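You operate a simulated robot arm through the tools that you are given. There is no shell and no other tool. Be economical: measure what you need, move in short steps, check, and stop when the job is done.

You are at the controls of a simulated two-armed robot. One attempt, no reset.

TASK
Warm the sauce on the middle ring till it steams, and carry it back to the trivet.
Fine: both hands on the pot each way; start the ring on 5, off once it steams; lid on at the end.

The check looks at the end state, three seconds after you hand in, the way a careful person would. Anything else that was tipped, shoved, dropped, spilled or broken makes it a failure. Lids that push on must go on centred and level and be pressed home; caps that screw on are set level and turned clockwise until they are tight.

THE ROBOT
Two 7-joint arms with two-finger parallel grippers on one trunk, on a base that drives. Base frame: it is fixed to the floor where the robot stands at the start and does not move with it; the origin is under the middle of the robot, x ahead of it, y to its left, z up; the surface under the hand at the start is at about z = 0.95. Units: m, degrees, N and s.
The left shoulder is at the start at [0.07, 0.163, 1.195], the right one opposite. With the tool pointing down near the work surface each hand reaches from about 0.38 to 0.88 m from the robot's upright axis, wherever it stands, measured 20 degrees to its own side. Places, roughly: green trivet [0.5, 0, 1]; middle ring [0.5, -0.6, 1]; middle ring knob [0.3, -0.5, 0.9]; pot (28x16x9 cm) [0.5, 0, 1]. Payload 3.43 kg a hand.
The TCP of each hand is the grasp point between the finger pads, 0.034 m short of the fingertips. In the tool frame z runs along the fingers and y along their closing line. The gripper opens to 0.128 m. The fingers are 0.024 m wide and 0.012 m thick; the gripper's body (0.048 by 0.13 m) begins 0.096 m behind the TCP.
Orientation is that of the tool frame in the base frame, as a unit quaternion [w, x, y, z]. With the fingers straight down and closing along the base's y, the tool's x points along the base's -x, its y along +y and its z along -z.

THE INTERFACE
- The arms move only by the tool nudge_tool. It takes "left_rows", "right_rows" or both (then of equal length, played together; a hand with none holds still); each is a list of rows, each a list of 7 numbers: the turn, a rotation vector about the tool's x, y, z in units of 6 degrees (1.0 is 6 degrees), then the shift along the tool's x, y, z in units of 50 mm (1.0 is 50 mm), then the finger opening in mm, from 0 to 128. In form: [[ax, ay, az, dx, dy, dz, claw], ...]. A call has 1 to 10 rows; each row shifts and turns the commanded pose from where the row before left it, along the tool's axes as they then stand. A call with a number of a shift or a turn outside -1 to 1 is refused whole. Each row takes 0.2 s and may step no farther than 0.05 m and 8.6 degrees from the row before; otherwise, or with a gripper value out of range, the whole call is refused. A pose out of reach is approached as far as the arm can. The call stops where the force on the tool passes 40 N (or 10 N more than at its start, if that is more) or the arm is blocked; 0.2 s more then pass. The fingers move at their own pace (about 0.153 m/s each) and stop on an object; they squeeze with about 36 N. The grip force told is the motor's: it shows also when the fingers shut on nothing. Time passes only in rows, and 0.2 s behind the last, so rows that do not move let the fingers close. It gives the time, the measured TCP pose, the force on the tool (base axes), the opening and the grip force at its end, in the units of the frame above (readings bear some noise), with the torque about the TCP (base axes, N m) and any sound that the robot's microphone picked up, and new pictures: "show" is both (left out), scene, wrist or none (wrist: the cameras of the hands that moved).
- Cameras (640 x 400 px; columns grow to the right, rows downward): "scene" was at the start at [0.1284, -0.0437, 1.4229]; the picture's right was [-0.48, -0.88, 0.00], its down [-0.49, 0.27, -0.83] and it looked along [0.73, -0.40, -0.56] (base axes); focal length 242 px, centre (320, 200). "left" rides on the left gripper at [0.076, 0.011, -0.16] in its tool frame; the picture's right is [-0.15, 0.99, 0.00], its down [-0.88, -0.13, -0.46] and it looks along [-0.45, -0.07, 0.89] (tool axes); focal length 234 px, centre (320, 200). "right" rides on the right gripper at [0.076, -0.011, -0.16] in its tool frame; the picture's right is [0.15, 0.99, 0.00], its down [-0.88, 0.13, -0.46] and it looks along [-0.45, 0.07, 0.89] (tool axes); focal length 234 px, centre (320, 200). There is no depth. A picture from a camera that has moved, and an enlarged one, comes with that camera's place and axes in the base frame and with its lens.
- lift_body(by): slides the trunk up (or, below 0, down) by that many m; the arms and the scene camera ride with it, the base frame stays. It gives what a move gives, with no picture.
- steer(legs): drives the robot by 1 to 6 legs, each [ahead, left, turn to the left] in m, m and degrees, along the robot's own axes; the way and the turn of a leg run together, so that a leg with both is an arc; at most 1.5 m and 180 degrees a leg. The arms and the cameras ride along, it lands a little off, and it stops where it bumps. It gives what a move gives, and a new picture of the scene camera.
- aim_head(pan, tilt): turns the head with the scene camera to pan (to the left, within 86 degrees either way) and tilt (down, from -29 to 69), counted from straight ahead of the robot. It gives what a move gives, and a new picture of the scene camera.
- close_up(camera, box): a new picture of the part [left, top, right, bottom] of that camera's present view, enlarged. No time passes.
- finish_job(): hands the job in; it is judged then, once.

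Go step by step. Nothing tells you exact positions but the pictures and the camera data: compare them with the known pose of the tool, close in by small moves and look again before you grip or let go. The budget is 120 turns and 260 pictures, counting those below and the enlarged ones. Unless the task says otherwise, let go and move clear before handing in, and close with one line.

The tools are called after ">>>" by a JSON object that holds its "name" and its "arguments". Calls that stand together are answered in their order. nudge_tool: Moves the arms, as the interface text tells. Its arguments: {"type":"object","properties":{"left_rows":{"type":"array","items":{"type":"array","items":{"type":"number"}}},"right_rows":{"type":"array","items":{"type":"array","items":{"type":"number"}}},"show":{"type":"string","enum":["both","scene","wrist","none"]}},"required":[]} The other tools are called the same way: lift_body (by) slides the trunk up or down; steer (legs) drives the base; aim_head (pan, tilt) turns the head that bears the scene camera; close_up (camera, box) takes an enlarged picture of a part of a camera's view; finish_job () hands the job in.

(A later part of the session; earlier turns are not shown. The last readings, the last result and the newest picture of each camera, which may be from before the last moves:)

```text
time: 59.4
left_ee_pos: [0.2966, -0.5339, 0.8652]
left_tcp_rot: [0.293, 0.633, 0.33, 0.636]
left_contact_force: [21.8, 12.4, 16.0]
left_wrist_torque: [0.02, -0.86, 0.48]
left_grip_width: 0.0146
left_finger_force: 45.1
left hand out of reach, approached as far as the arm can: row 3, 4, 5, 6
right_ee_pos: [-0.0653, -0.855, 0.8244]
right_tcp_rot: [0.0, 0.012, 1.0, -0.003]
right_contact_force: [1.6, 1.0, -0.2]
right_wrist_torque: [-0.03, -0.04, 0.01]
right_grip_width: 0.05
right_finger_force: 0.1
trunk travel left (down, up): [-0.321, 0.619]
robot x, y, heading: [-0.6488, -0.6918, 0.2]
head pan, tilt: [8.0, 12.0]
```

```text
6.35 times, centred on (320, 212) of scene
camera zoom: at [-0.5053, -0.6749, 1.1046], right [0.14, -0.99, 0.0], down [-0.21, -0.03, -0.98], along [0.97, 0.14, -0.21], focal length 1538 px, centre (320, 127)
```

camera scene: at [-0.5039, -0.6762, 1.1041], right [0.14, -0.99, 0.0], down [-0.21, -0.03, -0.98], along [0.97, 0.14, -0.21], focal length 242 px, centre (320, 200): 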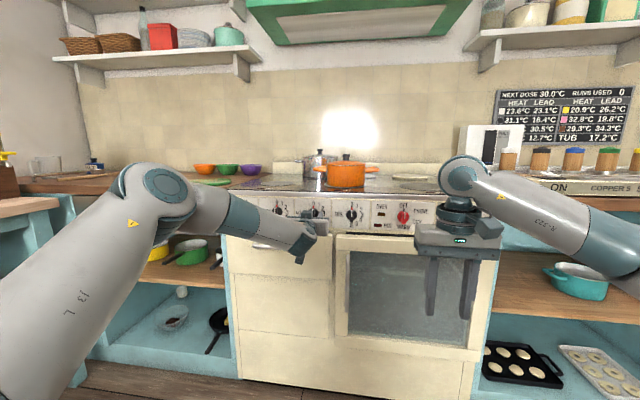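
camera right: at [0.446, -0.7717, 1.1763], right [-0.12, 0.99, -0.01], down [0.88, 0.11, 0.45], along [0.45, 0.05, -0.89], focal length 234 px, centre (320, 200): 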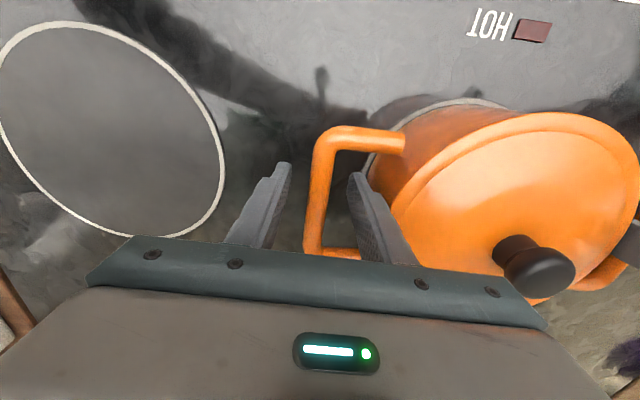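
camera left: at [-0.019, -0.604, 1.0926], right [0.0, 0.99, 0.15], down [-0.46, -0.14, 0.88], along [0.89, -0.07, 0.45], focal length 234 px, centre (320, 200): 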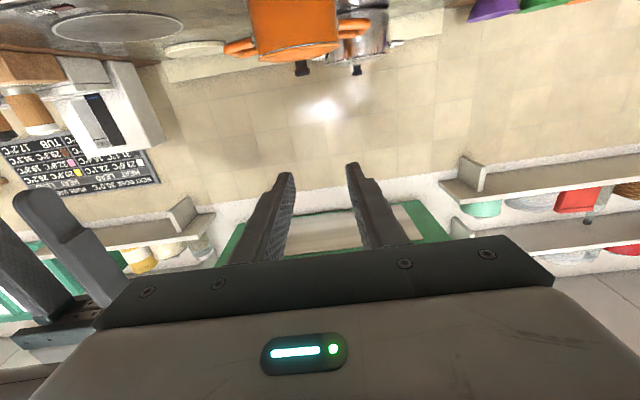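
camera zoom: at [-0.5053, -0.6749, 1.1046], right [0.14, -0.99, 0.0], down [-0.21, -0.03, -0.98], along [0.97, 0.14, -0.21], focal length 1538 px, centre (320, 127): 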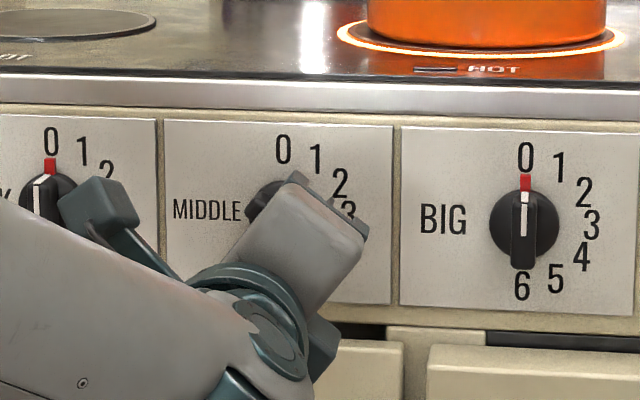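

The ring glows already, but the wrist hit its roll limit near 125° (pointer just past 4). I'll let go, back out, roll the hand back 180° and regrip the symmetric wing to finish to 5.

>>> {"name": "nudge_tool", "arguments": {"left_rows": [[0, 0, 0, 0, 0, 0, 20], [0, 0, 0, 0, 0, 0, 45], [0, 0, 0, 0, 0, -0.4, 45], [0, 0, -1, 0, 0, -0.8, 45], [0, 0, -1, 0, 0, 0, 45], [0, 0, -1, 0, 0, 0, 45], [0, 0, -1, 0, 0, 0, 45], [0, 0, -1, 0, 0, 0, 45], [0, 0, -1, 0, 0, 0, 45], [0, 0, -1, 0, 0, 0, 45]], "show": "scene"}}

>>> {"name": "nudge_tool", "arguments": {"left_rows": [[0, 0, -1, 0, 0, 0, 45], [0, 0, -1, 0, 0, 0, 45], [0, 0, -1, 0, 0, 0, 45], [0, 0, -1, 0, 0, 0, 45], [0, 0, -1, 0, 0, 0, 45], [0, 0, -1, 0, 0, 0, 45], [0, 0, -1, 0, 0, 0, 45], [0, 0, -1, 0, 0, 0, 45], [0, 0, -1, 0, 0, 0, 45], [0, 0, -1, 0, 0, 0, 45]], "show": "none"}}

>>> {"name": "nudge_tool", "arguments": {"left_rows": [[0, 0, -1, 0, 0, 0, 45], [0, 0, -1, 0, 0, 0, 45], [0, 0, -1, 0, 0, 0, 45], [0, 0, -1, 0, 0, 0, 45], [0, 0, -1, 0, 0, 0, 45], [0, 0, -1, 0, 0, 0, 45], [0, 0, -1, 0, 0, 0, 45], [0, 0, -1, 0, 0, 0, 45], [0, 0, -1, 0, 0, 0, 45], [0, 0, -1, 0, 0, 0, 45]], "show": "wrist"}}

>>> {"name": "close_up", "arguments": {"camera": "scene", "box": [260, 150, 400, 238]}}

```text
time: 61.6
left_ee_pos: [0.2354, -0.5405, 0.8642]
left_tcp_rot: [0.499, 0.476, 0.537, 0.486]
left_contact_force: [-0.4, -1.4, 0.1]
left_wrist_torque: [-0.02, 0.03, 0.04]
left_grip_width: 0.045
left_finger_force: 0.0
right_ee_pos: [-0.0657, -0.8558, 0.8228]
right_tcp_rot: [-0.001, 0.012, 1.0, -0.003]
right_contact_force: [0.3, -0.2, -0.5]
right_wrist_torque: [0.0, 0.01, 0.01]
right_grip_width: 0.0501
right_finger_force: 0.0
trunk travel left (down, up): [-0.321, 0.619]
robot x, y, heading: [-0.6485, -0.6886, 0.5]
head pan, tilt: [8.0, 12.0]
camera scene: at [-0.5055, -0.6761, 1.1044], right [0.14, -0.99, 0.0], down [-0.21, -0.03, -0.98], along [0.97, 0.14, -0.21], focal length 242 px, centre (320, 200)
```

scene: 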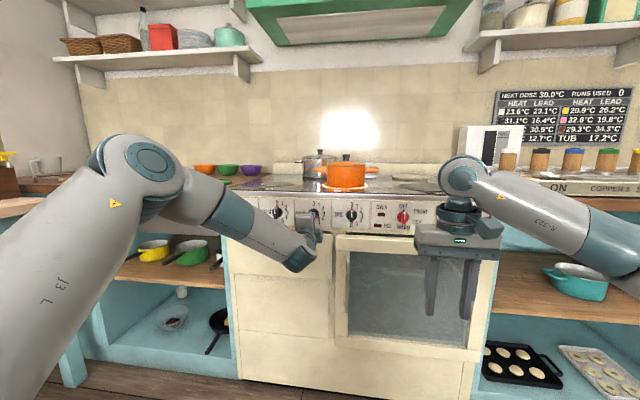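

```text
time: 63.8
left_ee_pos: [0.2354, -0.5393, 0.8635]
left_tcp_rot: [0.675, 0.144, 0.703, 0.172]
left_contact_force: [-0.5, -0.6, -0.3]
left_wrist_torque: [-0.02, 0.01, 0.01]
left_grip_width: 0.0451
left_finger_force: 0.0
right_ee_pos: [-0.0655, -0.8559, 0.8249]
right_tcp_rot: [0.0, 0.012, 1.0, -0.003]
right_contact_force: [-0.7, -0.1, -1.0]
right_wrist_torque: [0.03, 0.0, 0.01]
right_grip_width: 0.0502
right_finger_force: 0.0
trunk travel left (down, up): [-0.321, 0.619]
robot x, y, heading: [-0.6474, -0.6862, 0.1]
head pan, tilt: [8.0, 12.0]
```

```text
time: 66.0
left_ee_pos: [0.2357, -0.5396, 0.8643]
left_tcp_rot: [0.67, -0.228, 0.681, -0.189]
left_contact_force: [0.7, -0.5, 0.0]
left_wrist_torque: [0.02, 0.03, 0.01]
left_grip_width: 0.0449
left_finger_force: 0.1
right_ee_pos: [-0.0655, -0.8561, 0.8241]
right_tcp_rot: [-0.001, 0.013, 1.0, -0.004]
right_contact_force: [-0.6, -0.7, 0.4]
right_wrist_torque: [-0.01, 0.04, -0.02]
right_grip_width: 0.0501
right_finger_force: 0.0
trunk travel left (down, up): [-0.321, 0.619]
robot x, y, heading: [-0.6446, -0.6867, 0.1]
head pan, tilt: [8.0, 12.0]
camera left: at [0.0768, -0.5813, 0.8001], right [-0.06, 0.9, -0.44], down [-0.45, 0.37, 0.82], along [0.89, 0.24, 0.38], focal length 234 px, centre (320, 200)
```

left: 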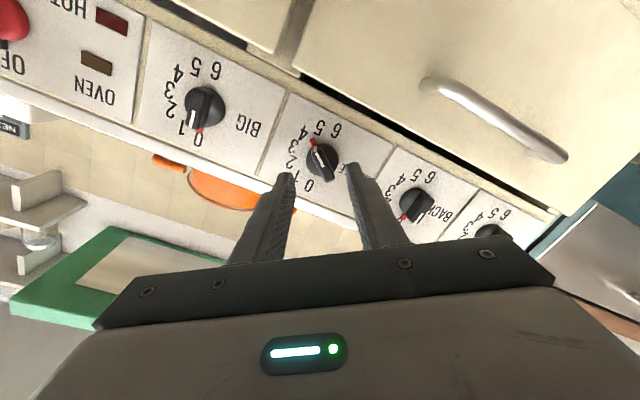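

```text
4.55 times, centred on (330, 194) of scene
camera zoom: at [-0.5054, -0.6761, 1.1044], right [0.14, -0.99, 0.0], down [-0.21, -0.03, -0.98], along [0.97, 0.14, -0.21], focal length 1101 px, centre (274, 227)
```

zoom: 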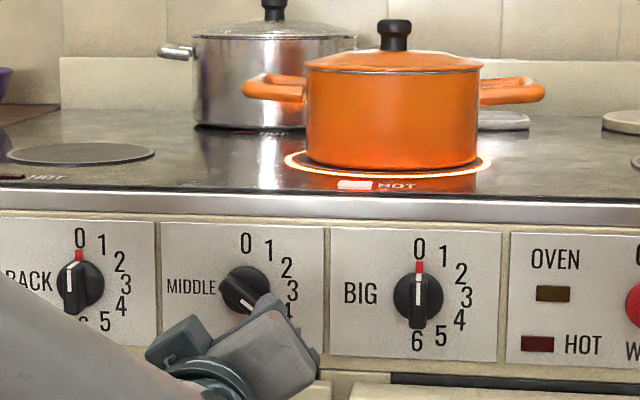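

The hand is back out and the pointer sits between 4 and 5. I'll zoom to judge the wing's angle against the fingers before regripping.

>>> {"name": "close_up", "arguments": {"camera": "left", "box": [240, 90, 400, 190]}}

```text
4.00 times, centred on (320, 140) of left
camera zoom: at [0.0768, -0.5813, 0.8001], right [-0.06, 0.9, -0.44], down [-0.45, 0.37, 0.82], along [0.89, 0.24, 0.38], focal length 937 px, centre (320, 440)
```

zoom: 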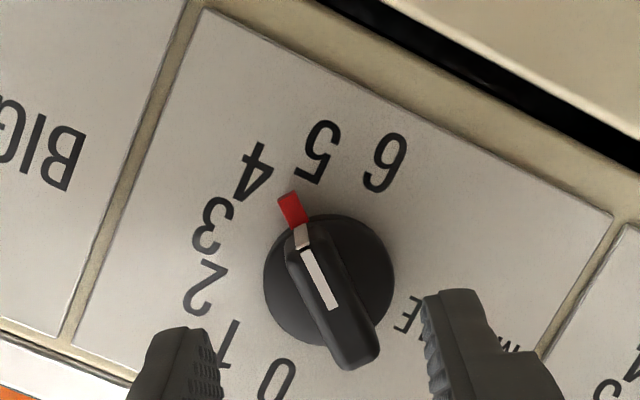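

Wing is ~18° off the fingers' line, as computed. I'll roll 18° more, shift onto the axis and advance most of the way.

>>> {"name": "nudge_tool", "arguments": {"left_rows": [[0, 0, -1, 0, 0, 0, 45], [0, 0, -1, 0, 0, 0, 45], [0, 0, -1, 0, 0, 0, 45], [0, 0, 0, -0.15, -0.03, 0.3, 45], [0, 0, 0, 0, 0, 0.5, 45]], "show": "none"}}

>>> {"name": "close_up", "arguments": {"camera": "left", "box": [200, 120, 440, 270]}}

```text
time: 67.2
left_ee_pos: [0.2772, -0.5329, 0.8673]
left_tcp_rot: [0.632, -0.331, 0.637, -0.291]
left_contact_force: [-0.2, 0.4, 0.2]
left_wrist_torque: [0.0, 0.0, 0.01]
left_grip_width: 0.045
left_finger_force: 0.1
right_ee_pos: [-0.0649, -0.8561, 0.8227]
right_tcp_rot: [-0.001, 0.011, 1.0, -0.003]
right_contact_force: [-0.4, 0.1, -0.1]
right_wrist_torque: [0.02, -0.03, -0.01]
right_grip_width: 0.0501
right_finger_force: 0.0
trunk travel left (down, up): [-0.321, 0.619]
robot x, y, heading: [-0.6474, -0.6889, 0.4]
head pan, tilt: [8.0, 12.0]
```

```text
2.67 times, centred on (320, 195) of left
camera zoom: at [0.1187, -0.5935, 0.8177], right [-0.05, 0.72, -0.69], down [-0.46, 0.59, 0.66], along [0.88, 0.36, 0.3], focal length 624 px, centre (320, 213)
```

zoom: 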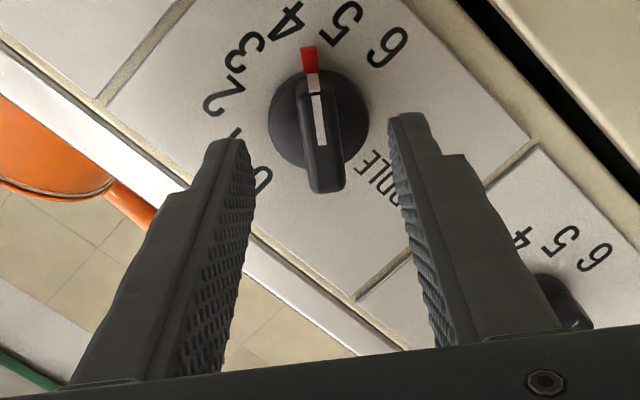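

Aligned and centred. I'll advance 2.6 cm, close, and turn about 18° before checking.

>>> {"name": "nudge_tool", "arguments": {"left_rows": [[0, 0, 0, 0, 0, 0.53, 45], [0, 0, 0, 0, 0, 0, 20], [0, 0, 0, 0, 0, 0, 0], [0, 0, 0, 0, 0, 0, 0], [0, 0, 1, 0, 0, 0, 0], [0, 0, 1, 0, 0, 0, 0], [0, 0, 1, 0, 0, 0, 0]], "show": "none"}}

>>> {"name": "close_up", "arguments": {"camera": "left", "box": [200, 60, 440, 210]}}

```text
time: 68.8
left_ee_pos: [0.3031, -0.5303, 0.8662]
left_tcp_rot: [0.67, -0.226, 0.681, -0.19]
left_contact_force: [-9.6, 2.8, -9.9]
left_wrist_torque: [0.01, -1.05, 0.36]
left_grip_width: 0.0146
left_finger_force: 45.0
right_ee_pos: [-0.065, -0.8558, 0.8241]
right_tcp_rot: [-0.001, 0.012, 1.0, -0.003]
right_contact_force: [0.0, -0.3, 0.7]
right_wrist_torque: [-0.03, -0.01, 0.03]
right_grip_width: 0.0499
right_finger_force: 0.1
trunk travel left (down, up): [-0.321, 0.619]
robot x, y, heading: [-0.6446, -0.689, -0.0]
head pan, tilt: [8.0, 12.0]
```

```text
2.67 times, centred on (320, 135) of left
camera zoom: at [0.1438, -0.5713, 0.8022], right [-0.05, 0.9, -0.43], down [-0.45, 0.37, 0.81], along [0.89, 0.24, 0.38], focal length 624 px, centre (320, 373)
```

zoom: 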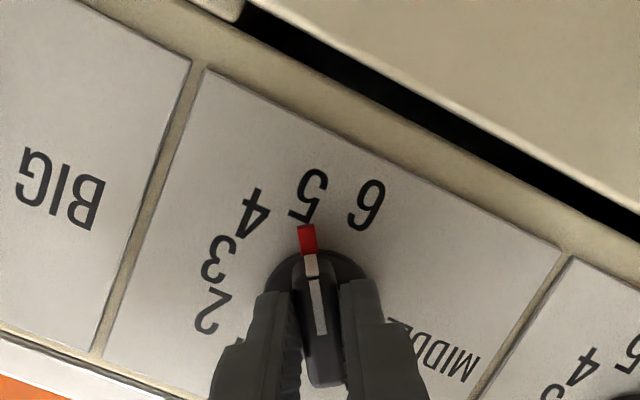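

The pointer is ~7° short of 5. I'll turn the last bit and verify.

>>> {"name": "nudge_tool", "arguments": {"left_rows": [[0, 0, 0.6, 0, 0, 0, 0], [0, 0, 0.6, 0, 0, 0, 0], [0, 0, 0, 0, 0, 0, 0]], "show": "none"}}

>>> {"name": "close_up", "arguments": {"camera": "left", "box": [240, 80, 400, 180]}}

>>> {"name": "close_up", "arguments": {"camera": "scene", "box": [260, 150, 400, 238]}}

```text
time: 69.6
left_ee_pos: [0.3027, -0.5309, 0.8652]
left_tcp_rot: [0.681, -0.183, 0.694, -0.147]
left_contact_force: [-15.6, 6.1, -14.3]
left_wrist_torque: [-0.05, -0.68, 0.14]
left_grip_width: 0.0147
left_finger_force: 45.2
right_ee_pos: [-0.0655, -0.8558, 0.8243]
right_tcp_rot: [-0.001, 0.011, 1.0, -0.003]
right_contact_force: [-0.5, -0.3, -0.2]
right_wrist_torque: [0.04, 0.03, 0.04]
right_grip_width: 0.0501
right_finger_force: 0.1
trunk travel left (down, up): [-0.321, 0.619]
robot x, y, heading: [-0.6482, -0.6891, 0.1]
head pan, tilt: [8.0, 12.0]
```

```text
4.00 times, centred on (320, 130) of left
camera zoom: at [0.1434, -0.5621, 0.7985], right [-0.05, 0.95, -0.32], down [-0.44, 0.26, 0.86], along [0.89, 0.19, 0.41], focal length 937 px, centre (320, 480)
```

zoom: 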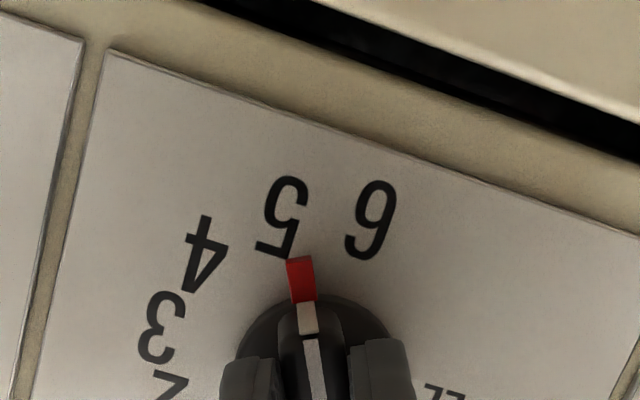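

```text
4.55 times, centred on (330, 194) of scene
camera zoom: at [-0.5052, -0.675, 1.1042], right [0.14, -0.99, 0.0], down [-0.21, -0.03, -0.98], along [0.97, 0.14, -0.21], focal length 1101 px, centre (274, 227)
```

zoom: 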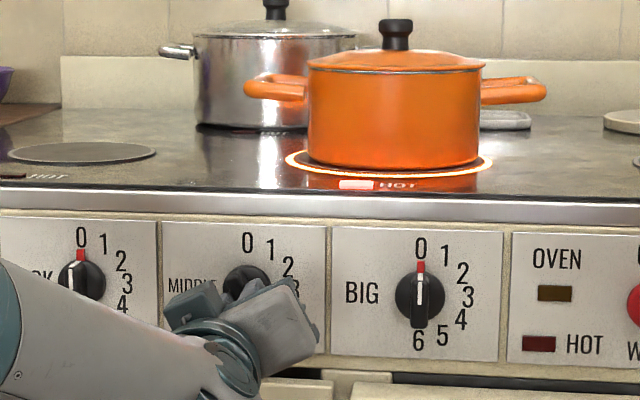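

The pointer is on 5 and the ring glows. I'll ease the side force, keep hold of the knob, and wait while watching the pot for steam.

>>> {"name": "nudge_tool", "arguments": {"left_rows": [[0, 0, 0, 0.026, 0.015, -0.03, 0], [0, 0, 0, 0, 0, 0, 0], [0, 0, 0, 0, 0, 0, 0], [0, 0, 0, 0, 0, 0, 0], [0, 0, 0, 0, 0, 0, 0], [0, 0, 0, 0, 0, 0, 0], [0, 0, 0, 0, 0, 0, 0], [0, 0, 0, 0, 0, 0, 0], [0, 0, 0, 0, 0, 0, 0], [0, 0, 0, 0, 0, 0, 0]], "show": "none"}}

>>> {"name": "nudge_tool", "arguments": {"left_rows": [[0, 0, 0, 0, 0, 0, 0], [0, 0, 0, 0, 0, 0, 0], [0, 0, 0, 0, 0, 0, 0], [0, 0, 0, 0, 0, 0, 0], [0, 0, 0, 0, 0, 0, 0], [0, 0, 0, 0, 0, 0, 0], [0, 0, 0, 0, 0, 0, 0], [0, 0, 0, 0, 0, 0, 0], [0, 0, 0, 0, 0, 0, 0], [0, 0, 0, 0, 0, 0, 0]], "show": "none"}}

>>> {"name": "nudge_tool", "arguments": {"left_rows": [[0, 0, 0, 0, 0, 0, 0], [0, 0, 0, 0, 0, 0, 0], [0, 0, 0, 0, 0, 0, 0], [0, 0, 0, 0, 0, 0, 0], [0, 0, 0, 0, 0, 0, 0], [0, 0, 0, 0, 0, 0, 0], [0, 0, 0, 0, 0, 0, 0], [0, 0, 0, 0, 0, 0, 0], [0, 0, 0, 0, 0, 0, 0], [0, 0, 0, 0, 0, 0, 0]], "show": "none"}}

>>> {"name": "close_up", "arguments": {"camera": "scene", "box": [240, 90, 440, 215]}}

```text
time: 71.8
left_ee_pos: [0.3028, -0.5307, 0.8657]
left_tcp_rot: [0.682, -0.183, 0.693, -0.147]
left_contact_force: [18.6, 9.8, 2.5]
left_wrist_torque: [-0.02, -0.63, -0.11]
left_grip_width: 0.0147
left_finger_force: 44.9
right_ee_pos: [-0.0641, -0.8546, 0.8224]
right_tcp_rot: [-0.002, 0.013, 1.0, -0.004]
right_contact_force: [0.6, 0.5, -0.4]
right_wrist_torque: [0.01, 0.0, -0.03]
right_grip_width: 0.0501
right_finger_force: 0.2
trunk travel left (down, up): [-0.321, 0.619]
robot x, y, heading: [-0.6483, -0.6912, 0.2]
head pan, tilt: [8.0, 12.0]
```

```text
time: 74.0
left_ee_pos: [0.3021, -0.5311, 0.8661]
left_tcp_rot: [0.682, -0.183, 0.693, -0.148]
left_contact_force: [25.7, 10.1, 10.8]
left_wrist_torque: [-0.05, -0.53, -0.21]
left_grip_width: 0.0144
left_finger_force: 45.6
right_ee_pos: [-0.0638, -0.8563, 0.8236]
right_tcp_rot: [-0.001, 0.012, 1.0, -0.004]
right_contact_force: [1.1, -0.3, -0.3]
right_wrist_torque: [0.01, 0.01, 0.05]
right_grip_width: 0.0497
right_finger_force: 0.0
trunk travel left (down, up): [-0.321, 0.619]
robot x, y, heading: [-0.6458, -0.6862, 0.6]
head pan, tilt: [8.0, 12.0]
```

```text
time: 76.2
left_ee_pos: [0.3026, -0.5302, 0.8653]
left_tcp_rot: [0.682, -0.184, 0.693, -0.148]
left_contact_force: [24.2, 11.4, 10.5]
left_wrist_torque: [-0.02, -0.68, -0.14]
left_grip_width: 0.0142
left_finger_force: 44.6
right_ee_pos: [-0.0635, -0.8562, 0.8225]
right_tcp_rot: [-0.001, 0.011, 1.0, -0.004]
right_contact_force: [0.0, -0.5, 0.3]
right_wrist_torque: [0.0, -0.01, 0.0]
right_grip_width: 0.05
right_finger_force: 0.2
trunk travel left (down, up): [-0.321, 0.619]
robot x, y, heading: [-0.6521, -0.6876, 0.4]
head pan, tilt: [8.0, 12.0]
```

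```text
3.20 times, centred on (340, 152) of scene
camera zoom: at [-0.5043, -0.6751, 1.1042], right [0.14, -0.99, 0.0], down [-0.21, -0.03, -0.98], along [0.97, 0.14, -0.21], focal length 775 px, centre (256, 352)
```

zoom: 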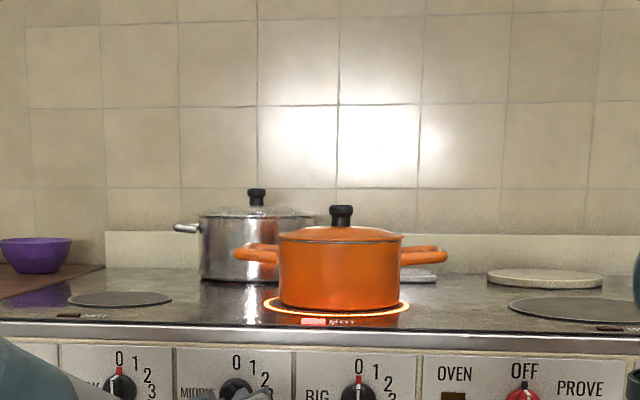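

No steam yet at 76 s; the ring is bright. I keep waiting and watching.

>>> {"name": "nudge_tool", "arguments": {"left_rows": [[0, 0, 0, 0, 0, 0.02, 0], [0, 0, 0, 0, 0, 0, 0], [0, 0, 0, 0, 0, 0, 0], [0, 0, 0, 0, 0, 0, 0], [0, 0, 0, 0, 0, 0, 0], [0, 0, 0, 0, 0, 0, 0], [0, 0, 0, 0, 0, 0, 0], [0, 0, 0, 0, 0, 0, 0], [0, 0, 0, 0, 0, 0, 0], [0, 0, 0, 0, 0, 0, 0]], "show": "none"}}

>>> {"name": "nudge_tool", "arguments": {"left_rows": [[0, 0, 0, 0, 0, 0, 0], [0, 0, 0, 0, 0, 0, 0], [0, 0, 0, 0, 0, 0, 0], [0, 0, 0, 0, 0, 0, 0], [0, 0, 0, 0, 0, 0, 0], [0, 0, 0, 0, 0, 0, 0], [0, 0, 0, 0, 0, 0, 0], [0, 0, 0, 0, 0, 0, 0], [0, 0, 0, 0, 0, 0, 0], [0, 0, 0, 0, 0, 0, 0]], "show": "none"}}

>>> {"name": "close_up", "arguments": {"camera": "scene", "box": [240, 90, 440, 215]}}

>>> {"name": "nudge_tool", "arguments": {"left_rows": [[0, 0, 0, 0, 0, 0, 0], [0, 0, 0, 0, 0, 0, 0], [0, 0, 0, 0, 0, 0, 0], [0, 0, 0, 0, 0, 0, 0], [0, 0, 0, 0, 0, 0, 0], [0, 0, 0, 0, 0, 0, 0], [0, 0, 0, 0, 0, 0, 0], [0, 0, 0, 0, 0, 0, 0], [0, 0, 0, 0, 0, 0, 0], [0, 0, 0, 0, 0, 0, 0]], "show": "none"}}

>>> {"name": "nudge_tool", "arguments": {"left_rows": [[0, 0, 0, 0, 0, 0, 0], [0, 0, 0, 0, 0, 0, 0], [0, 0, 0, 0, 0, 0, 0], [0, 0, 0, 0, 0, 0, 0], [0, 0, 0, 0, 0, 0, 0], [0, 0, 0, 0, 0, 0, 0], [0, 0, 0, 0, 0, 0, 0], [0, 0, 0, 0, 0, 0, 0], [0, 0, 0, 0, 0, 0, 0], [0, 0, 0, 0, 0, 0, 0]], "show": "none"}}

>>> {"name": "close_up", "arguments": {"camera": "scene", "box": [240, 90, 440, 215]}}

```text
time: 78.4
left_ee_pos: [0.3031, -0.5291, 0.8659]
left_tcp_rot: [0.682, -0.183, 0.693, -0.148]
left_contact_force: [7.0, 12.3, 4.5]
left_wrist_torque: [-0.05, -0.36, -0.19]
left_grip_width: 0.0142
left_finger_force: 44.9
right_ee_pos: [-0.0657, -0.8555, 0.8239]
right_tcp_rot: [0.0, 0.011, 1.0, -0.003]
right_contact_force: [-1.0, -0.2, 0.0]
right_wrist_torque: [0.0, 0.0, 0.03]
right_grip_width: 0.0499
right_finger_force: 0.0
trunk travel left (down, up): [-0.321, 0.619]
robot x, y, heading: [-0.6472, -0.6909, 0.3]
head pan, tilt: [8.0, 12.0]
```

```text
time: 80.6
left_ee_pos: [0.3016, -0.5295, 0.8653]
left_tcp_rot: [0.682, -0.182, 0.693, -0.148]
left_contact_force: [1.3, 12.0, 0.5]
left_wrist_torque: [-0.05, -0.31, -0.13]
left_grip_width: 0.0143
left_finger_force: 44.3
right_ee_pos: [-0.0659, -0.8551, 0.8238]
right_tcp_rot: [0.0, 0.011, 1.0, -0.004]
right_contact_force: [-0.9, 0.7, -0.4]
right_wrist_torque: [0.01, 0.01, -0.02]
right_grip_width: 0.05
right_finger_force: 0.2
trunk travel left (down, up): [-0.321, 0.619]
robot x, y, heading: [-0.6486, -0.6895, 0.0]
head pan, tilt: [8.0, 12.0]
```

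```text
3.20 times, centred on (340, 152) of scene
camera zoom: at [-0.5054, -0.6748, 1.1043], right [0.14, -0.99, 0.0], down [-0.21, -0.03, -0.98], along [0.97, 0.14, -0.21], focal length 775 px, centre (256, 352)
```

zoom: 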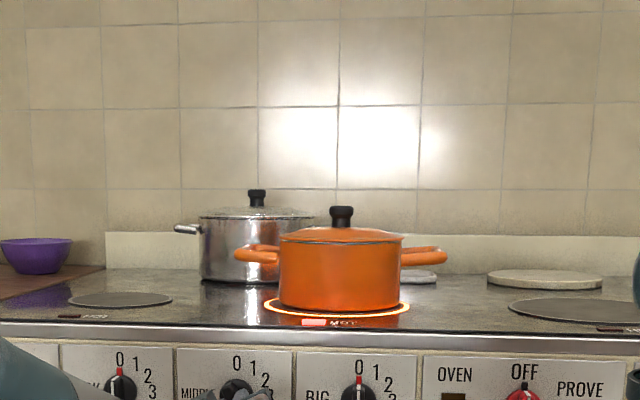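

```text
time: 82.8
left_ee_pos: [0.3023, -0.5312, 0.8664]
left_tcp_rot: [0.682, -0.184, 0.693, -0.148]
left_contact_force: [-1.5, 11.5, -2.0]
left_wrist_torque: [-0.05, -0.17, -0.17]
left_grip_width: 0.0144
left_finger_force: 44.7
right_ee_pos: [-0.0651, -0.854, 0.8244]
right_tcp_rot: [0.0, 0.012, 1.0, -0.004]
right_contact_force: [0.6, 0.7, 0.2]
right_wrist_torque: [-0.02, 0.0, 0.0]
right_grip_width: 0.05
right_finger_force: 0.0
trunk travel left (down, up): [-0.321, 0.619]
robot x, y, heading: [-0.6501, -0.6888, 0.2]
head pan, tilt: [8.0, 12.0]
```

```text
time: 85.0
left_ee_pos: [0.3021, -0.5308, 0.8656]
left_tcp_rot: [0.682, -0.183, 0.693, -0.148]
left_contact_force: [-3.3, 11.5, -4.2]
left_wrist_torque: [-0.08, -0.17, -0.17]
left_grip_width: 0.0142
left_finger_force: 45.4
right_ee_pos: [-0.0655, -0.8548, 0.8242]
right_tcp_rot: [-0.001, 0.012, 1.0, -0.004]
right_contact_force: [-0.1, 0.5, -0.4]
right_wrist_torque: [0.03, -0.03, -0.01]
right_grip_width: 0.05
right_finger_force: 0.2
trunk travel left (down, up): [-0.321, 0.619]
robot x, y, heading: [-0.6489, -0.6912, -0.2]
head pan, tilt: [8.0, 12.0]
```

```text
3.20 times, centred on (340, 152) of scene
camera zoom: at [-0.5054, -0.6748, 1.1043], right [0.14, -0.99, 0.0], down [-0.21, -0.03, -0.98], along [0.97, 0.14, -0.21], focal length 775 px, centre (256, 352)
```

zoom: 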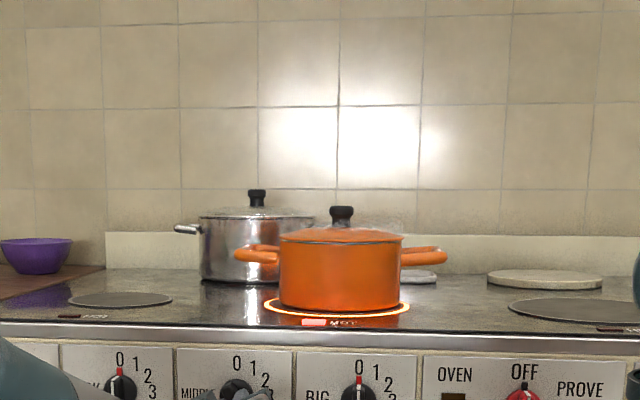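

There may be a faint wisp at the lid's rim; I'll zoom in on it.

>>> {"name": "close_up", "arguments": {"camera": "scene", "box": [305, 130, 385, 180]}}

```text
8.00 times, centred on (345, 155) of scene
camera zoom: at [-0.5054, -0.6748, 1.1043], right [0.14, -0.99, 0.0], down [-0.21, -0.03, -0.98], along [0.97, 0.14, -0.21], focal length 1938 px, centre (120, 560)
```

zoom: 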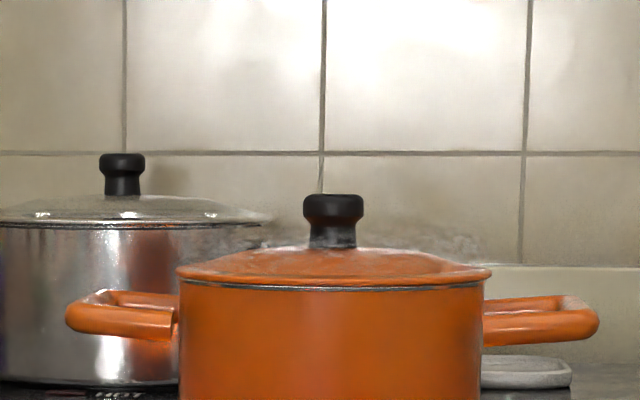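

Steam is curling out under the lid rim now. I'll turn the knob back anticlockwise straight away.

>>> {"name": "nudge_tool", "arguments": {"left_rows": [[0, 0, -1, 0, 0, 0, 0], [0, 0, -1, 0, 0, 0, 0], [0, 0, -1, 0, 0, 0, 0], [0, 0, -1, 0, 0, 0, 0], [0, 0, -1, 0, 0, 0, 0], [0, 0, -1, 0, 0, 0, 0], [0, 0, -1, 0, 0, 0, 0], [0, 0, -1, 0, 0, 0, 0], [0, 0, -1, 0, 0, 0, 0], [0, 0, -1, 0, 0, 0, 0]], "show": "none"}}

>>> {"name": "close_up", "arguments": {"camera": "left", "box": [200, 90, 440, 240]}}

>>> {"name": "close_up", "arguments": {"camera": "scene", "box": [305, 130, 385, 180]}}

```text
time: 87.2
left_ee_pos: [0.3027, -0.5329, 0.8688]
left_tcp_rot: [0.517, -0.503, 0.508, -0.471]
left_contact_force: [4.2, 1.1, 7.4]
left_wrist_torque: [0.0, -0.71, -1.32]
left_grip_width: 0.0141
left_finger_force: 44.9
right_ee_pos: [-0.0662, -0.8558, 0.8225]
right_tcp_rot: [0.0, 0.013, 1.0, -0.003]
right_contact_force: [0.3, 0.1, 0.0]
right_wrist_torque: [0.01, 0.01, 0.01]
right_grip_width: 0.0496
right_finger_force: 0.0
trunk travel left (down, up): [-0.321, 0.619]
robot x, y, heading: [-0.6496, -0.6893, 0.3]
head pan, tilt: [8.0, 12.0]
```

```text
2.67 times, centred on (320, 165) of left
camera zoom: at [0.1469, -0.6148, 0.8577], right [-0.03, 0.2, -0.98], down [-0.49, 0.85, 0.19], along [0.87, 0.49, 0.07], focal length 624 px, centre (320, 293)
```

zoom: 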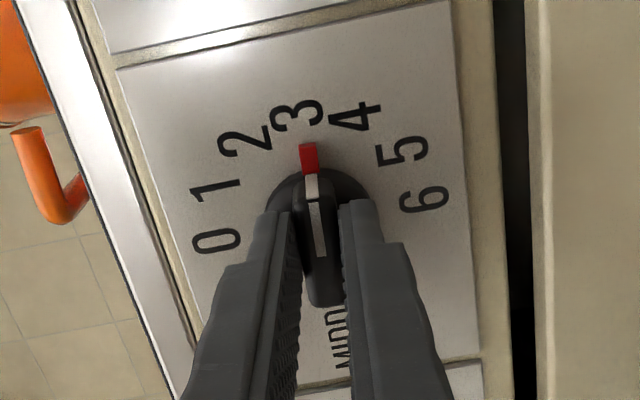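

```text
8.00 times, centred on (345, 155) of scene
camera zoom: at [-0.506, -0.6764, 1.1046], right [0.14, -0.99, 0.0], down [-0.21, -0.03, -0.98], along [0.97, 0.14, -0.21], focal length 1938 px, centre (120, 560)
```

zoom: 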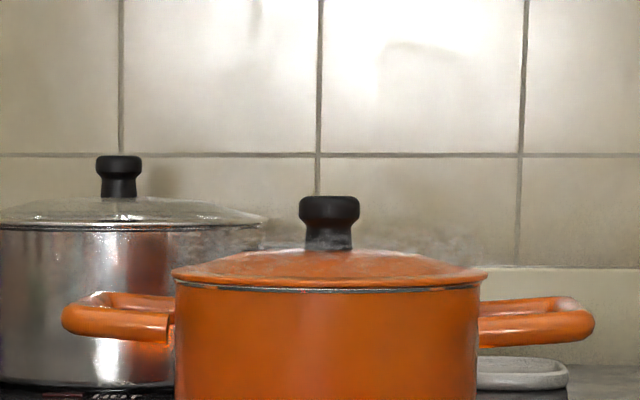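

Steam clearly visible; knob down to 3. I'll keep turning toward 0 as far as the wrist allows.

>>> {"name": "nudge_tool", "arguments": {"left_rows": [[0, 0, -1, 0, 0, 0, 0], [0, 0, -1, 0, 0, 0, 0], [0, 0, -1, 0, 0, 0, 0], [0, 0, -1, 0, 0, 0, 0], [0, 0, -1, 0, 0, 0, 0], [0, 0, -1, 0, 0, 0, 0]], "show": "none"}}

>>> {"name": "close_up", "arguments": {"camera": "left", "box": [200, 90, 440, 240]}}

```text
time: 88.6
left_ee_pos: [0.3029, -0.5316, 0.8699]
left_tcp_rot: [-0.347, 0.635, -0.326, 0.608]
left_contact_force: [20.9, -2.4, 27.0]
left_wrist_torque: [0.11, -0.05, 0.29]
left_grip_width: 0.0138
left_finger_force: 45.0
right_ee_pos: [-0.0666, -0.8573, 0.8243]
right_tcp_rot: [0.0, 0.012, 1.0, -0.003]
right_contact_force: [0.5, -1.1, 0.8]
right_wrist_torque: [0.02, 0.02, 0.03]
right_grip_width: 0.0501
right_finger_force: 0.2
trunk travel left (down, up): [-0.321, 0.619]
robot x, y, heading: [-0.6506, -0.6848, 0.1]
head pan, tilt: [8.0, 12.0]
```

```text
2.67 times, centred on (320, 165) of left
camera zoom: at [0.1477, -0.609, 0.9064], right [0.0, -0.42, -0.91], down [-0.5, 0.79, -0.36], along [0.87, 0.45, -0.21], focal length 624 px, centre (320, 293)
```

zoom: 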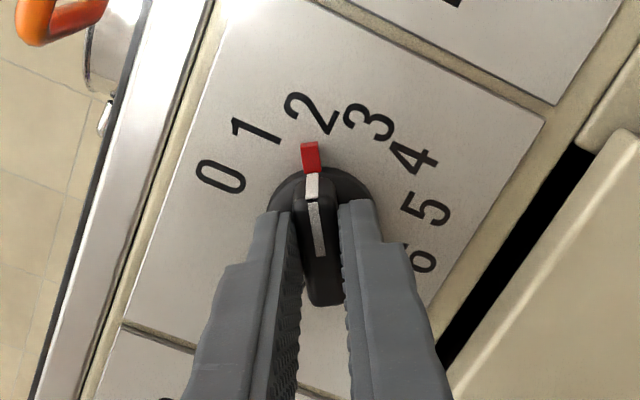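

At about 2 with the wrist still free. Easing the side force and continuing.

>>> {"name": "nudge_tool", "arguments": {"left_rows": [[0, 0, 0, 0.024, -0.032, 0.02, 0], [0, 0, -1, 0, 0, 0, 0], [0, 0, -1, 0, 0, 0, 0], [0, 0, -1, 0, 0, 0, 0], [0, 0, -1, 0, 0, 0, 0], [0, 0, -1, 0, 0, 0, 0]], "show": "none"}}

>>> {"name": "close_up", "arguments": {"camera": "left", "box": [200, 90, 440, 240]}}

```text
time: 90.0
left_ee_pos: [0.3018, -0.5305, 0.8712]
left_tcp_rot: [-0.178, 0.699, -0.151, 0.676]
left_contact_force: [10.4, 5.8, 23.1]
left_wrist_torque: [0.13, 0.36, 0.06]
left_grip_width: 0.0142
left_finger_force: 44.8
right_ee_pos: [-0.0686, -0.8555, 0.8252]
right_tcp_rot: [-0.001, 0.012, 1.0, -0.005]
right_contact_force: [-0.5, -0.6, 0.2]
right_wrist_torque: [0.02, 0.0, 0.0]
right_grip_width: 0.0499
right_finger_force: 0.1
trunk travel left (down, up): [-0.321, 0.619]
robot x, y, heading: [-0.6524, -0.6876, 0.0]
head pan, tilt: [8.0, 12.0]
```

```text
2.67 times, centred on (320, 165) of left
camera zoom: at [0.147, -0.5823, 0.9382], right [0.02, -0.82, -0.58], down [-0.5, 0.49, -0.72], along [0.87, 0.3, -0.39], focal length 624 px, centre (320, 293)
```

zoom: 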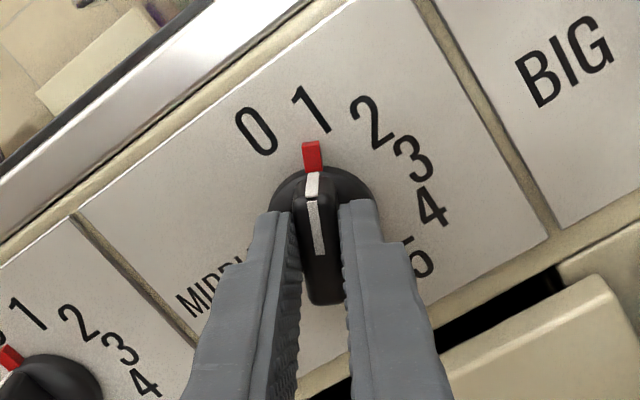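

Just under 1. Four more steps to 0.

>>> {"name": "nudge_tool", "arguments": {"left_rows": [[0, 0, 0, 0.036, -0.016, 0.01, 0], [0, 0, -1, 0, 0, 0, 0], [0, 0, -1, 0, 0, 0, 0], [0, 0, -1, 0, 0, 0, 0], [0, 0, -1, 0, 0, 0, 0]], "show": "none"}}

>>> {"name": "close_up", "arguments": {"camera": "left", "box": [200, 90, 440, 240]}}

>>> {"name": "close_up", "arguments": {"camera": "scene", "box": [260, 120, 400, 208]}}

```text
time: 91.2
left_ee_pos: [0.3012, -0.5285, 0.8739]
left_tcp_rot: [-0.034, 0.716, -0.001, 0.697]
left_contact_force: [-8.1, 14.0, 11.9]
left_wrist_torque: [0.06, 0.85, -0.04]
left_grip_width: 0.0144
left_finger_force: 45.2
right_ee_pos: [-0.0675, -0.8552, 0.8264]
right_tcp_rot: [0.001, 0.011, 1.0, -0.004]
right_contact_force: [0.3, 0.0, -0.7]
right_wrist_torque: [0.0, -0.03, 0.03]
right_grip_width: 0.05
right_finger_force: 0.0
trunk travel left (down, up): [-0.321, 0.619]
robot x, y, heading: [-0.6504, -0.6909, 0.1]
head pan, tilt: [8.0, 12.0]
```

```text
2.67 times, centred on (320, 165) of left
camera zoom: at [0.1462, -0.5515, 0.9514], right [0.04, -0.98, -0.19], down [-0.49, 0.15, -0.86], along [0.87, 0.13, -0.47], focal length 624 px, centre (320, 293)
```

zoom: 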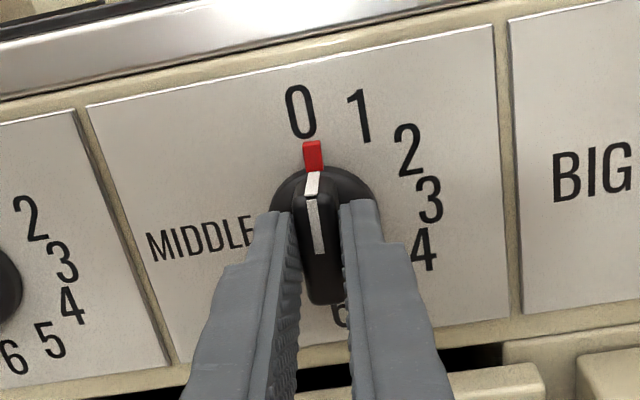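

```text
4.55 times, centred on (330, 164) of scene
camera zoom: at [-0.5081, -0.6747, 1.1047], right [0.14, -0.99, 0.0], down [-0.2, -0.03, -0.98], along [0.97, 0.14, -0.21], focal length 1101 px, centre (274, 364)
```

zoom: 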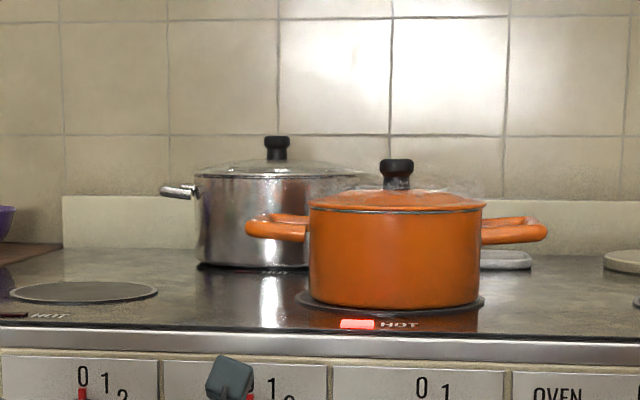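

The glow is out and the pointer is nearly at 0. A final few degrees to seat it at 0, then release and back off.

>>> {"name": "nudge_tool", "arguments": {"left_rows": [[0, 0, -0.7, 0, 0, 0, 0], [0, 0, 0, 0, 0, 0, 0], [0, 0, 0, 0, 0, 0, 20], [0, 0, 0, 0, 0, 0, 45], [0, 0, 0, 0, 0, 0, 45], [0, 0, 0, 0, 0, -0.5, 45], [0, 0, 0, 0, 0, -0.8, 45]], "show": "none"}}

>>> {"name": "close_up", "arguments": {"camera": "left", "box": [200, 60, 440, 210]}}

```text
time: 92.8
left_ee_pos: [0.2379, -0.536, 0.8732]
left_tcp_rot: [-0.008, 0.717, 0.024, 0.696]
left_contact_force: [0.0, 0.1, -0.5]
left_wrist_torque: [0.02, 0.02, 0.01]
left_grip_width: 0.045
left_finger_force: 0.1
right_ee_pos: [-0.0658, -0.8561, 0.8249]
right_tcp_rot: [-0.001, 0.012, 1.0, -0.003]
right_contact_force: [0.3, 0.3, 1.3]
right_wrist_torque: [0.02, 0.01, 0.0]
right_grip_width: 0.0498
right_finger_force: 0.0
trunk travel left (down, up): [-0.321, 0.619]
robot x, y, heading: [-0.6496, -0.6845, 0.3]
head pan, tilt: [8.0, 12.0]
```

```text
2.67 times, centred on (320, 135) of left
camera zoom: at [0.0828, -0.5521, 0.9537], right [0.04, -0.99, -0.13], down [-0.49, 0.09, -0.87], along [0.87, 0.1, -0.48], focal length 624 px, centre (320, 373)
```

zoom: 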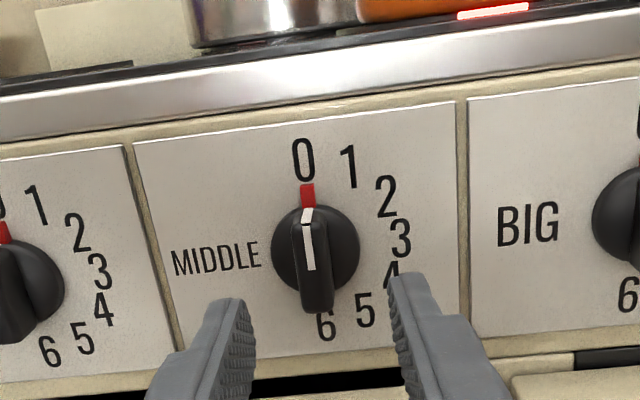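

The MIDDLE knob is at 0 and the hand is clear. I'll back off, raise the trunk to working height, and unroll the left hand.

>>> {"name": "steer", "arguments": {"legs": [[-0.2, 0, 0]]}}

>>> {"name": "lift_body", "arguments": {"by": 0.354}}

>>> {"name": "nudge_tool", "arguments": {"left_rows": [[0, 0, 1, 0, 0, 0, 50], [0, 0, 1, 0, 0, 0, 50], [0, 0, 1, 0, 0, 0, 50], [0, 0, 1, 0, 0, 0, 50], [0, 0, 1, 0, 0, 0, 50], [0, 0, 1, 0, 0, 0, 50], [0, 0, 1, 0, 0, 0, 50], [0, 0, 1, 0, 0, 0, 50], [0, 0, 1, 0, 0, 0, 50], [0, 0, 1, 0, 0, 0, 50]], "show": "none"}}

>>> {"name": "nudge_tool", "arguments": {"left_rows": [[0, 0, 1, 0, 0, 0, 50], [0, 0, 1, 0, 0, 0, 50], [0, 0, 1, 0, 0, 0, 50], [0, 0, 1, 0, 0, 0, 50], [0, 0, 1, 0, 0, 0, 50], [0, 0, 1, 0, 0, 0, 50], [0, 0, 1, 0, 0, 0, 50], [0, 0, 1, 0, 0, 0, 50], [0, 0, 1, 0, 0, 0, 50], [0, 0, 1, 0, 0, 0, 50]], "show": "none"}}

>>> {"name": "nudge_tool", "arguments": {"left_rows": [[0, 0, 1, 0, 0, 0, 50], [0, 0, 1, 0, 0, 0, 50], [0, 0, 1, 0, 0, 0, 50], [0, 0, 1, 0, 0, 0, 50], [0, 0, 1, 0, 0, 0, 50], [0, 0, 1, 0, 0, 0, 50], [0, 0, 1, 0, 0, 0, 50], [0, 0, 1, 0, 0, 0, 50], [0, 0, 1, 0, 0, 0, 50], [0, 0, 1, 0, 0, 0, 50]], "show": "scene"}}

```text
time: 94.4
left_ee_pos: [0.0381, -0.5365, 0.8733]
left_tcp_rot: [-0.009, 0.717, 0.024, 0.697]
left_contact_force: [-0.5, -0.5, 0.3]
left_wrist_torque: [-0.02, 0.05, 0.02]
left_grip_width: 0.0451
left_finger_force: 0.1
right_ee_pos: [-0.2676, -0.8569, 0.8236]
right_tcp_rot: [-0.001, 0.011, 1.0, -0.004]
right_contact_force: [-0.2, 0.0, 0.0]
right_wrist_torque: [-0.04, -0.06, -0.03]
right_grip_width: 0.0501
right_finger_force: 0.1
trunk travel left (down, up): [-0.321, 0.619]
robot x, y, heading: [-0.8508, -0.6866, 0.2]
head pan, tilt: [8.0, 12.0]
camera scene: at [-0.7079, -0.6768, 1.1046], right [0.14, -0.99, 0.0], down [-0.21, -0.03, -0.98], along [0.97, 0.14, -0.21], focal length 242 px, centre (320, 200)
```

scene: 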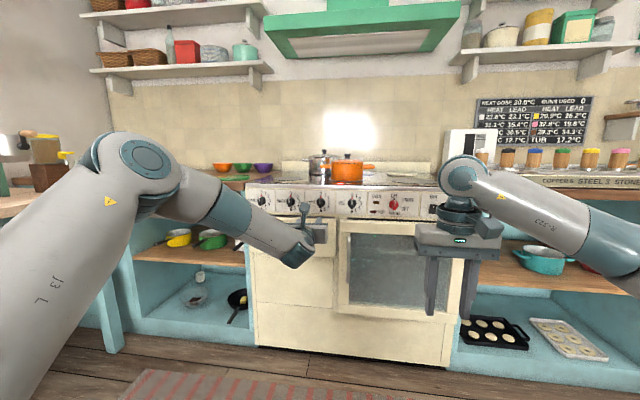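

```text
time: 97.8
left_ee_pos: [0.0384, -0.5367, 1.2255]
left_tcp_rot: [-0.009, 0.716, 0.023, 0.697]
left_contact_force: [0.2, 0.3, 0.1]
left_wrist_torque: [0.02, 0.02, 0.0]
left_grip_width: 0.0448
left_finger_force: 0.0
right_ee_pos: [-0.2673, -0.8582, 1.1776]
right_tcp_rot: [-0.001, 0.012, 1.0, -0.004]
right_contact_force: [0.2, -0.1, 0.4]
right_wrist_torque: [0.0, 0.0, -0.06]
right_grip_width: 0.0502
right_finger_force: 0.0
trunk travel left (down, up): [-0.675, 0.265]
robot x, y, heading: [-0.8532, -0.6892, 0.2]
head pan, tilt: [8.0, 12.0]
```

```text
time: 100.0
left_ee_pos: [0.0368, -0.5367, 1.2257]
left_tcp_rot: [-0.358, 0.632, -0.338, 0.599]
left_contact_force: [0.4, 0.5, -0.2]
left_wrist_torque: [0.0, 0.02, 0.02]
left_grip_width: 0.0498
left_finger_force: 0.1
right_ee_pos: [-0.2663, -0.8573, 1.1781]
right_tcp_rot: [-0.002, 0.012, 1.0, -0.003]
right_contact_force: [0.6, -0.5, 0.4]
right_wrist_torque: [0.02, 0.04, 0.03]
right_grip_width: 0.05
right_finger_force: 0.1
trunk travel left (down, up): [-0.675, 0.265]
robot x, y, heading: [-0.8508, -0.6871, 0.2]
head pan, tilt: [8.0, 12.0]
```

```text
time: 102.2
left_ee_pos: [0.0375, -0.5365, 1.226]
left_tcp_rot: [0.608, -0.378, 0.61, -0.34]
left_contact_force: [-0.7, -0.1, -0.5]
left_wrist_torque: [0.0, 0.02, -0.02]
left_grip_width: 0.0498
left_finger_force: 0.0
right_ee_pos: [-0.2671, -0.8579, 1.1777]
right_tcp_rot: [-0.001, 0.012, 1.0, -0.003]
right_contact_force: [0.2, 0.1, -0.6]
right_wrist_torque: [0.0, -0.02, 0.03]
right_grip_width: 0.0497
right_finger_force: 0.1
trunk travel left (down, up): [-0.675, 0.265]
robot x, y, heading: [-0.8495, -0.6915, 0.1]
head pan, tilt: [8.0, 12.0]
```

```text
time: 104.4
left_ee_pos: [0.0387, -0.5368, 1.2272]
left_tcp_rot: [0.697, -0.023, 0.717, 0.01]
left_contact_force: [0.2, -0.3, 0.4]
left_wrist_torque: [0.01, -0.03, 0.04]
left_grip_width: 0.0502
left_finger_force: 0.0
right_ee_pos: [-0.2661, -0.8572, 1.1776]
right_tcp_rot: [-0.001, 0.012, 1.0, -0.004]
right_contact_force: [0.0, -0.5, 0.0]
right_wrist_torque: [-0.01, 0.03, 0.01]
right_grip_width: 0.0498
right_finger_force: 0.0
trunk travel left (down, up): [-0.675, 0.265]
robot x, y, heading: [-0.8494, -0.6887, 0.2]
head pan, tilt: [8.0, 12.0]
camera scene: at [-0.7068, -0.6768, 1.4584], right [0.14, -0.99, 0.0], down [-0.21, -0.03, -0.98], along [0.97, 0.14, -0.21], focal length 242 px, centre (320, 200)
```

scene: 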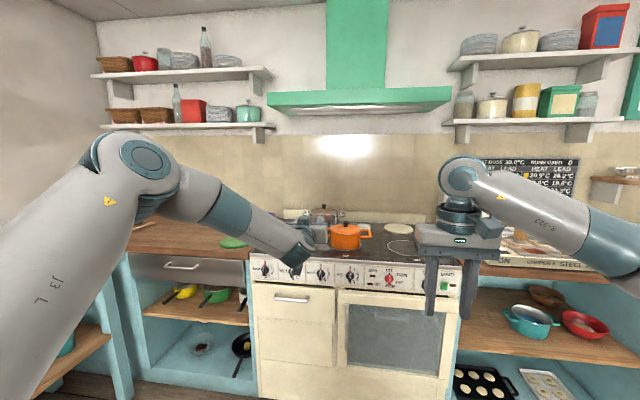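

The left hand is unrolled. I'll pitch it back down while drawing it in, then check poses.

>>> {"name": "nudge_tool", "arguments": {"left_rows": [[0.45, 1, 0.17, 0, 0, -0.6, 50], [0, 1, 0, 0.063, 0, -0.597, 50], [0, 1, 0, 0.125, 0, -0.587, 50], [0, 1, 0, 0.185, 0, -0.571, 50], [0, 1, 0, 0.244, 0, -0.548, 50], [0, 1, 0, 0.3, 0, -0.52, 50], [0, 1, 0, 0.353, 0, -0.485, 50], [0, 1, 0, 0.401, 0, -0.446, 50], [0, 1, 0, 0.446, 0, -0.401, 50], [0, 1, 0, 0.485, 0, -0.353, 50]], "show": "none"}}

>>> {"name": "nudge_tool", "arguments": {"left_rows": [[0, 1, 0, 0, 0, 0, 50], [0, 1, 0, 0, 0, 0, 50], [0, 1, 0, 0, 0, 0, 50], [0, 1, 0, 0, 0, 0, 50], [0, 0.7, 0, 0, 0, 0, 50]], "show": "scene"}}

```text
time: 106.6
left_ee_pos: [-0.2626, -0.5373, 1.2356]
left_tcp_rot: [0.245, 0.0, 0.97, -0.003]
left_contact_force: [-0.2, 0.5, 0.7]
left_wrist_torque: [0.02, 0.01, 0.01]
left_grip_width: 0.0498
left_finger_force: 0.1
right_ee_pos: [-0.2674, -0.8561, 1.1787]
right_tcp_rot: [-0.001, 0.013, 1.0, -0.003]
right_contact_force: [0.6, -0.3, -0.1]
right_wrist_torque: [-0.04, -0.02, -0.02]
right_grip_width: 0.0502
right_finger_force: 0.0
trunk travel left (down, up): [-0.675, 0.265]
robot x, y, heading: [-0.8517, -0.6926, 0.2]
head pan, tilt: [8.0, 12.0]
```

```text
time: 107.8
left_ee_pos: [-0.2596, -0.5365, 1.2353]
left_tcp_rot: [0.002, 0.001, 1.0, -0.003]
left_contact_force: [0.1, 0.4, 0.3]
left_wrist_torque: [-0.02, -0.03, 0.01]
left_grip_width: 0.0502
left_finger_force: 0.1
right_ee_pos: [-0.2666, -0.8575, 1.1777]
right_tcp_rot: [0.0, 0.012, 1.0, -0.003]
right_contact_force: [-0.3, -0.4, -0.9]
right_wrist_torque: [-0.02, -0.01, -0.03]
right_grip_width: 0.0499
right_finger_force: 0.1
trunk travel left (down, up): [-0.675, 0.265]
robot x, y, heading: [-0.8505, -0.688, 0.3]
head pan, tilt: [8.0, 12.0]
camera scene: at [-0.7063, -0.677, 1.4583], right [0.14, -0.99, 0.0], down [-0.21, -0.03, -0.98], along [0.97, 0.14, -0.21], focal length 242 px, centre (320, 200)
```

scene: 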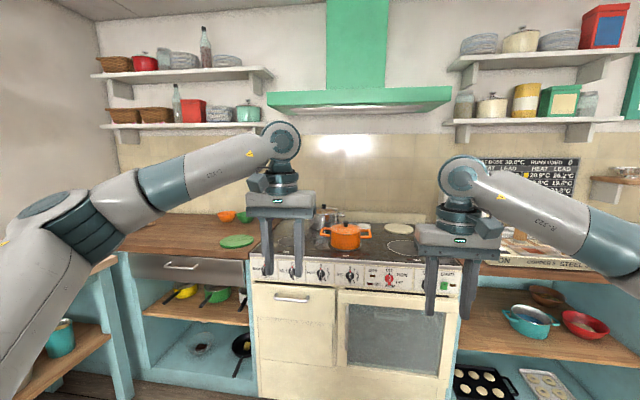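

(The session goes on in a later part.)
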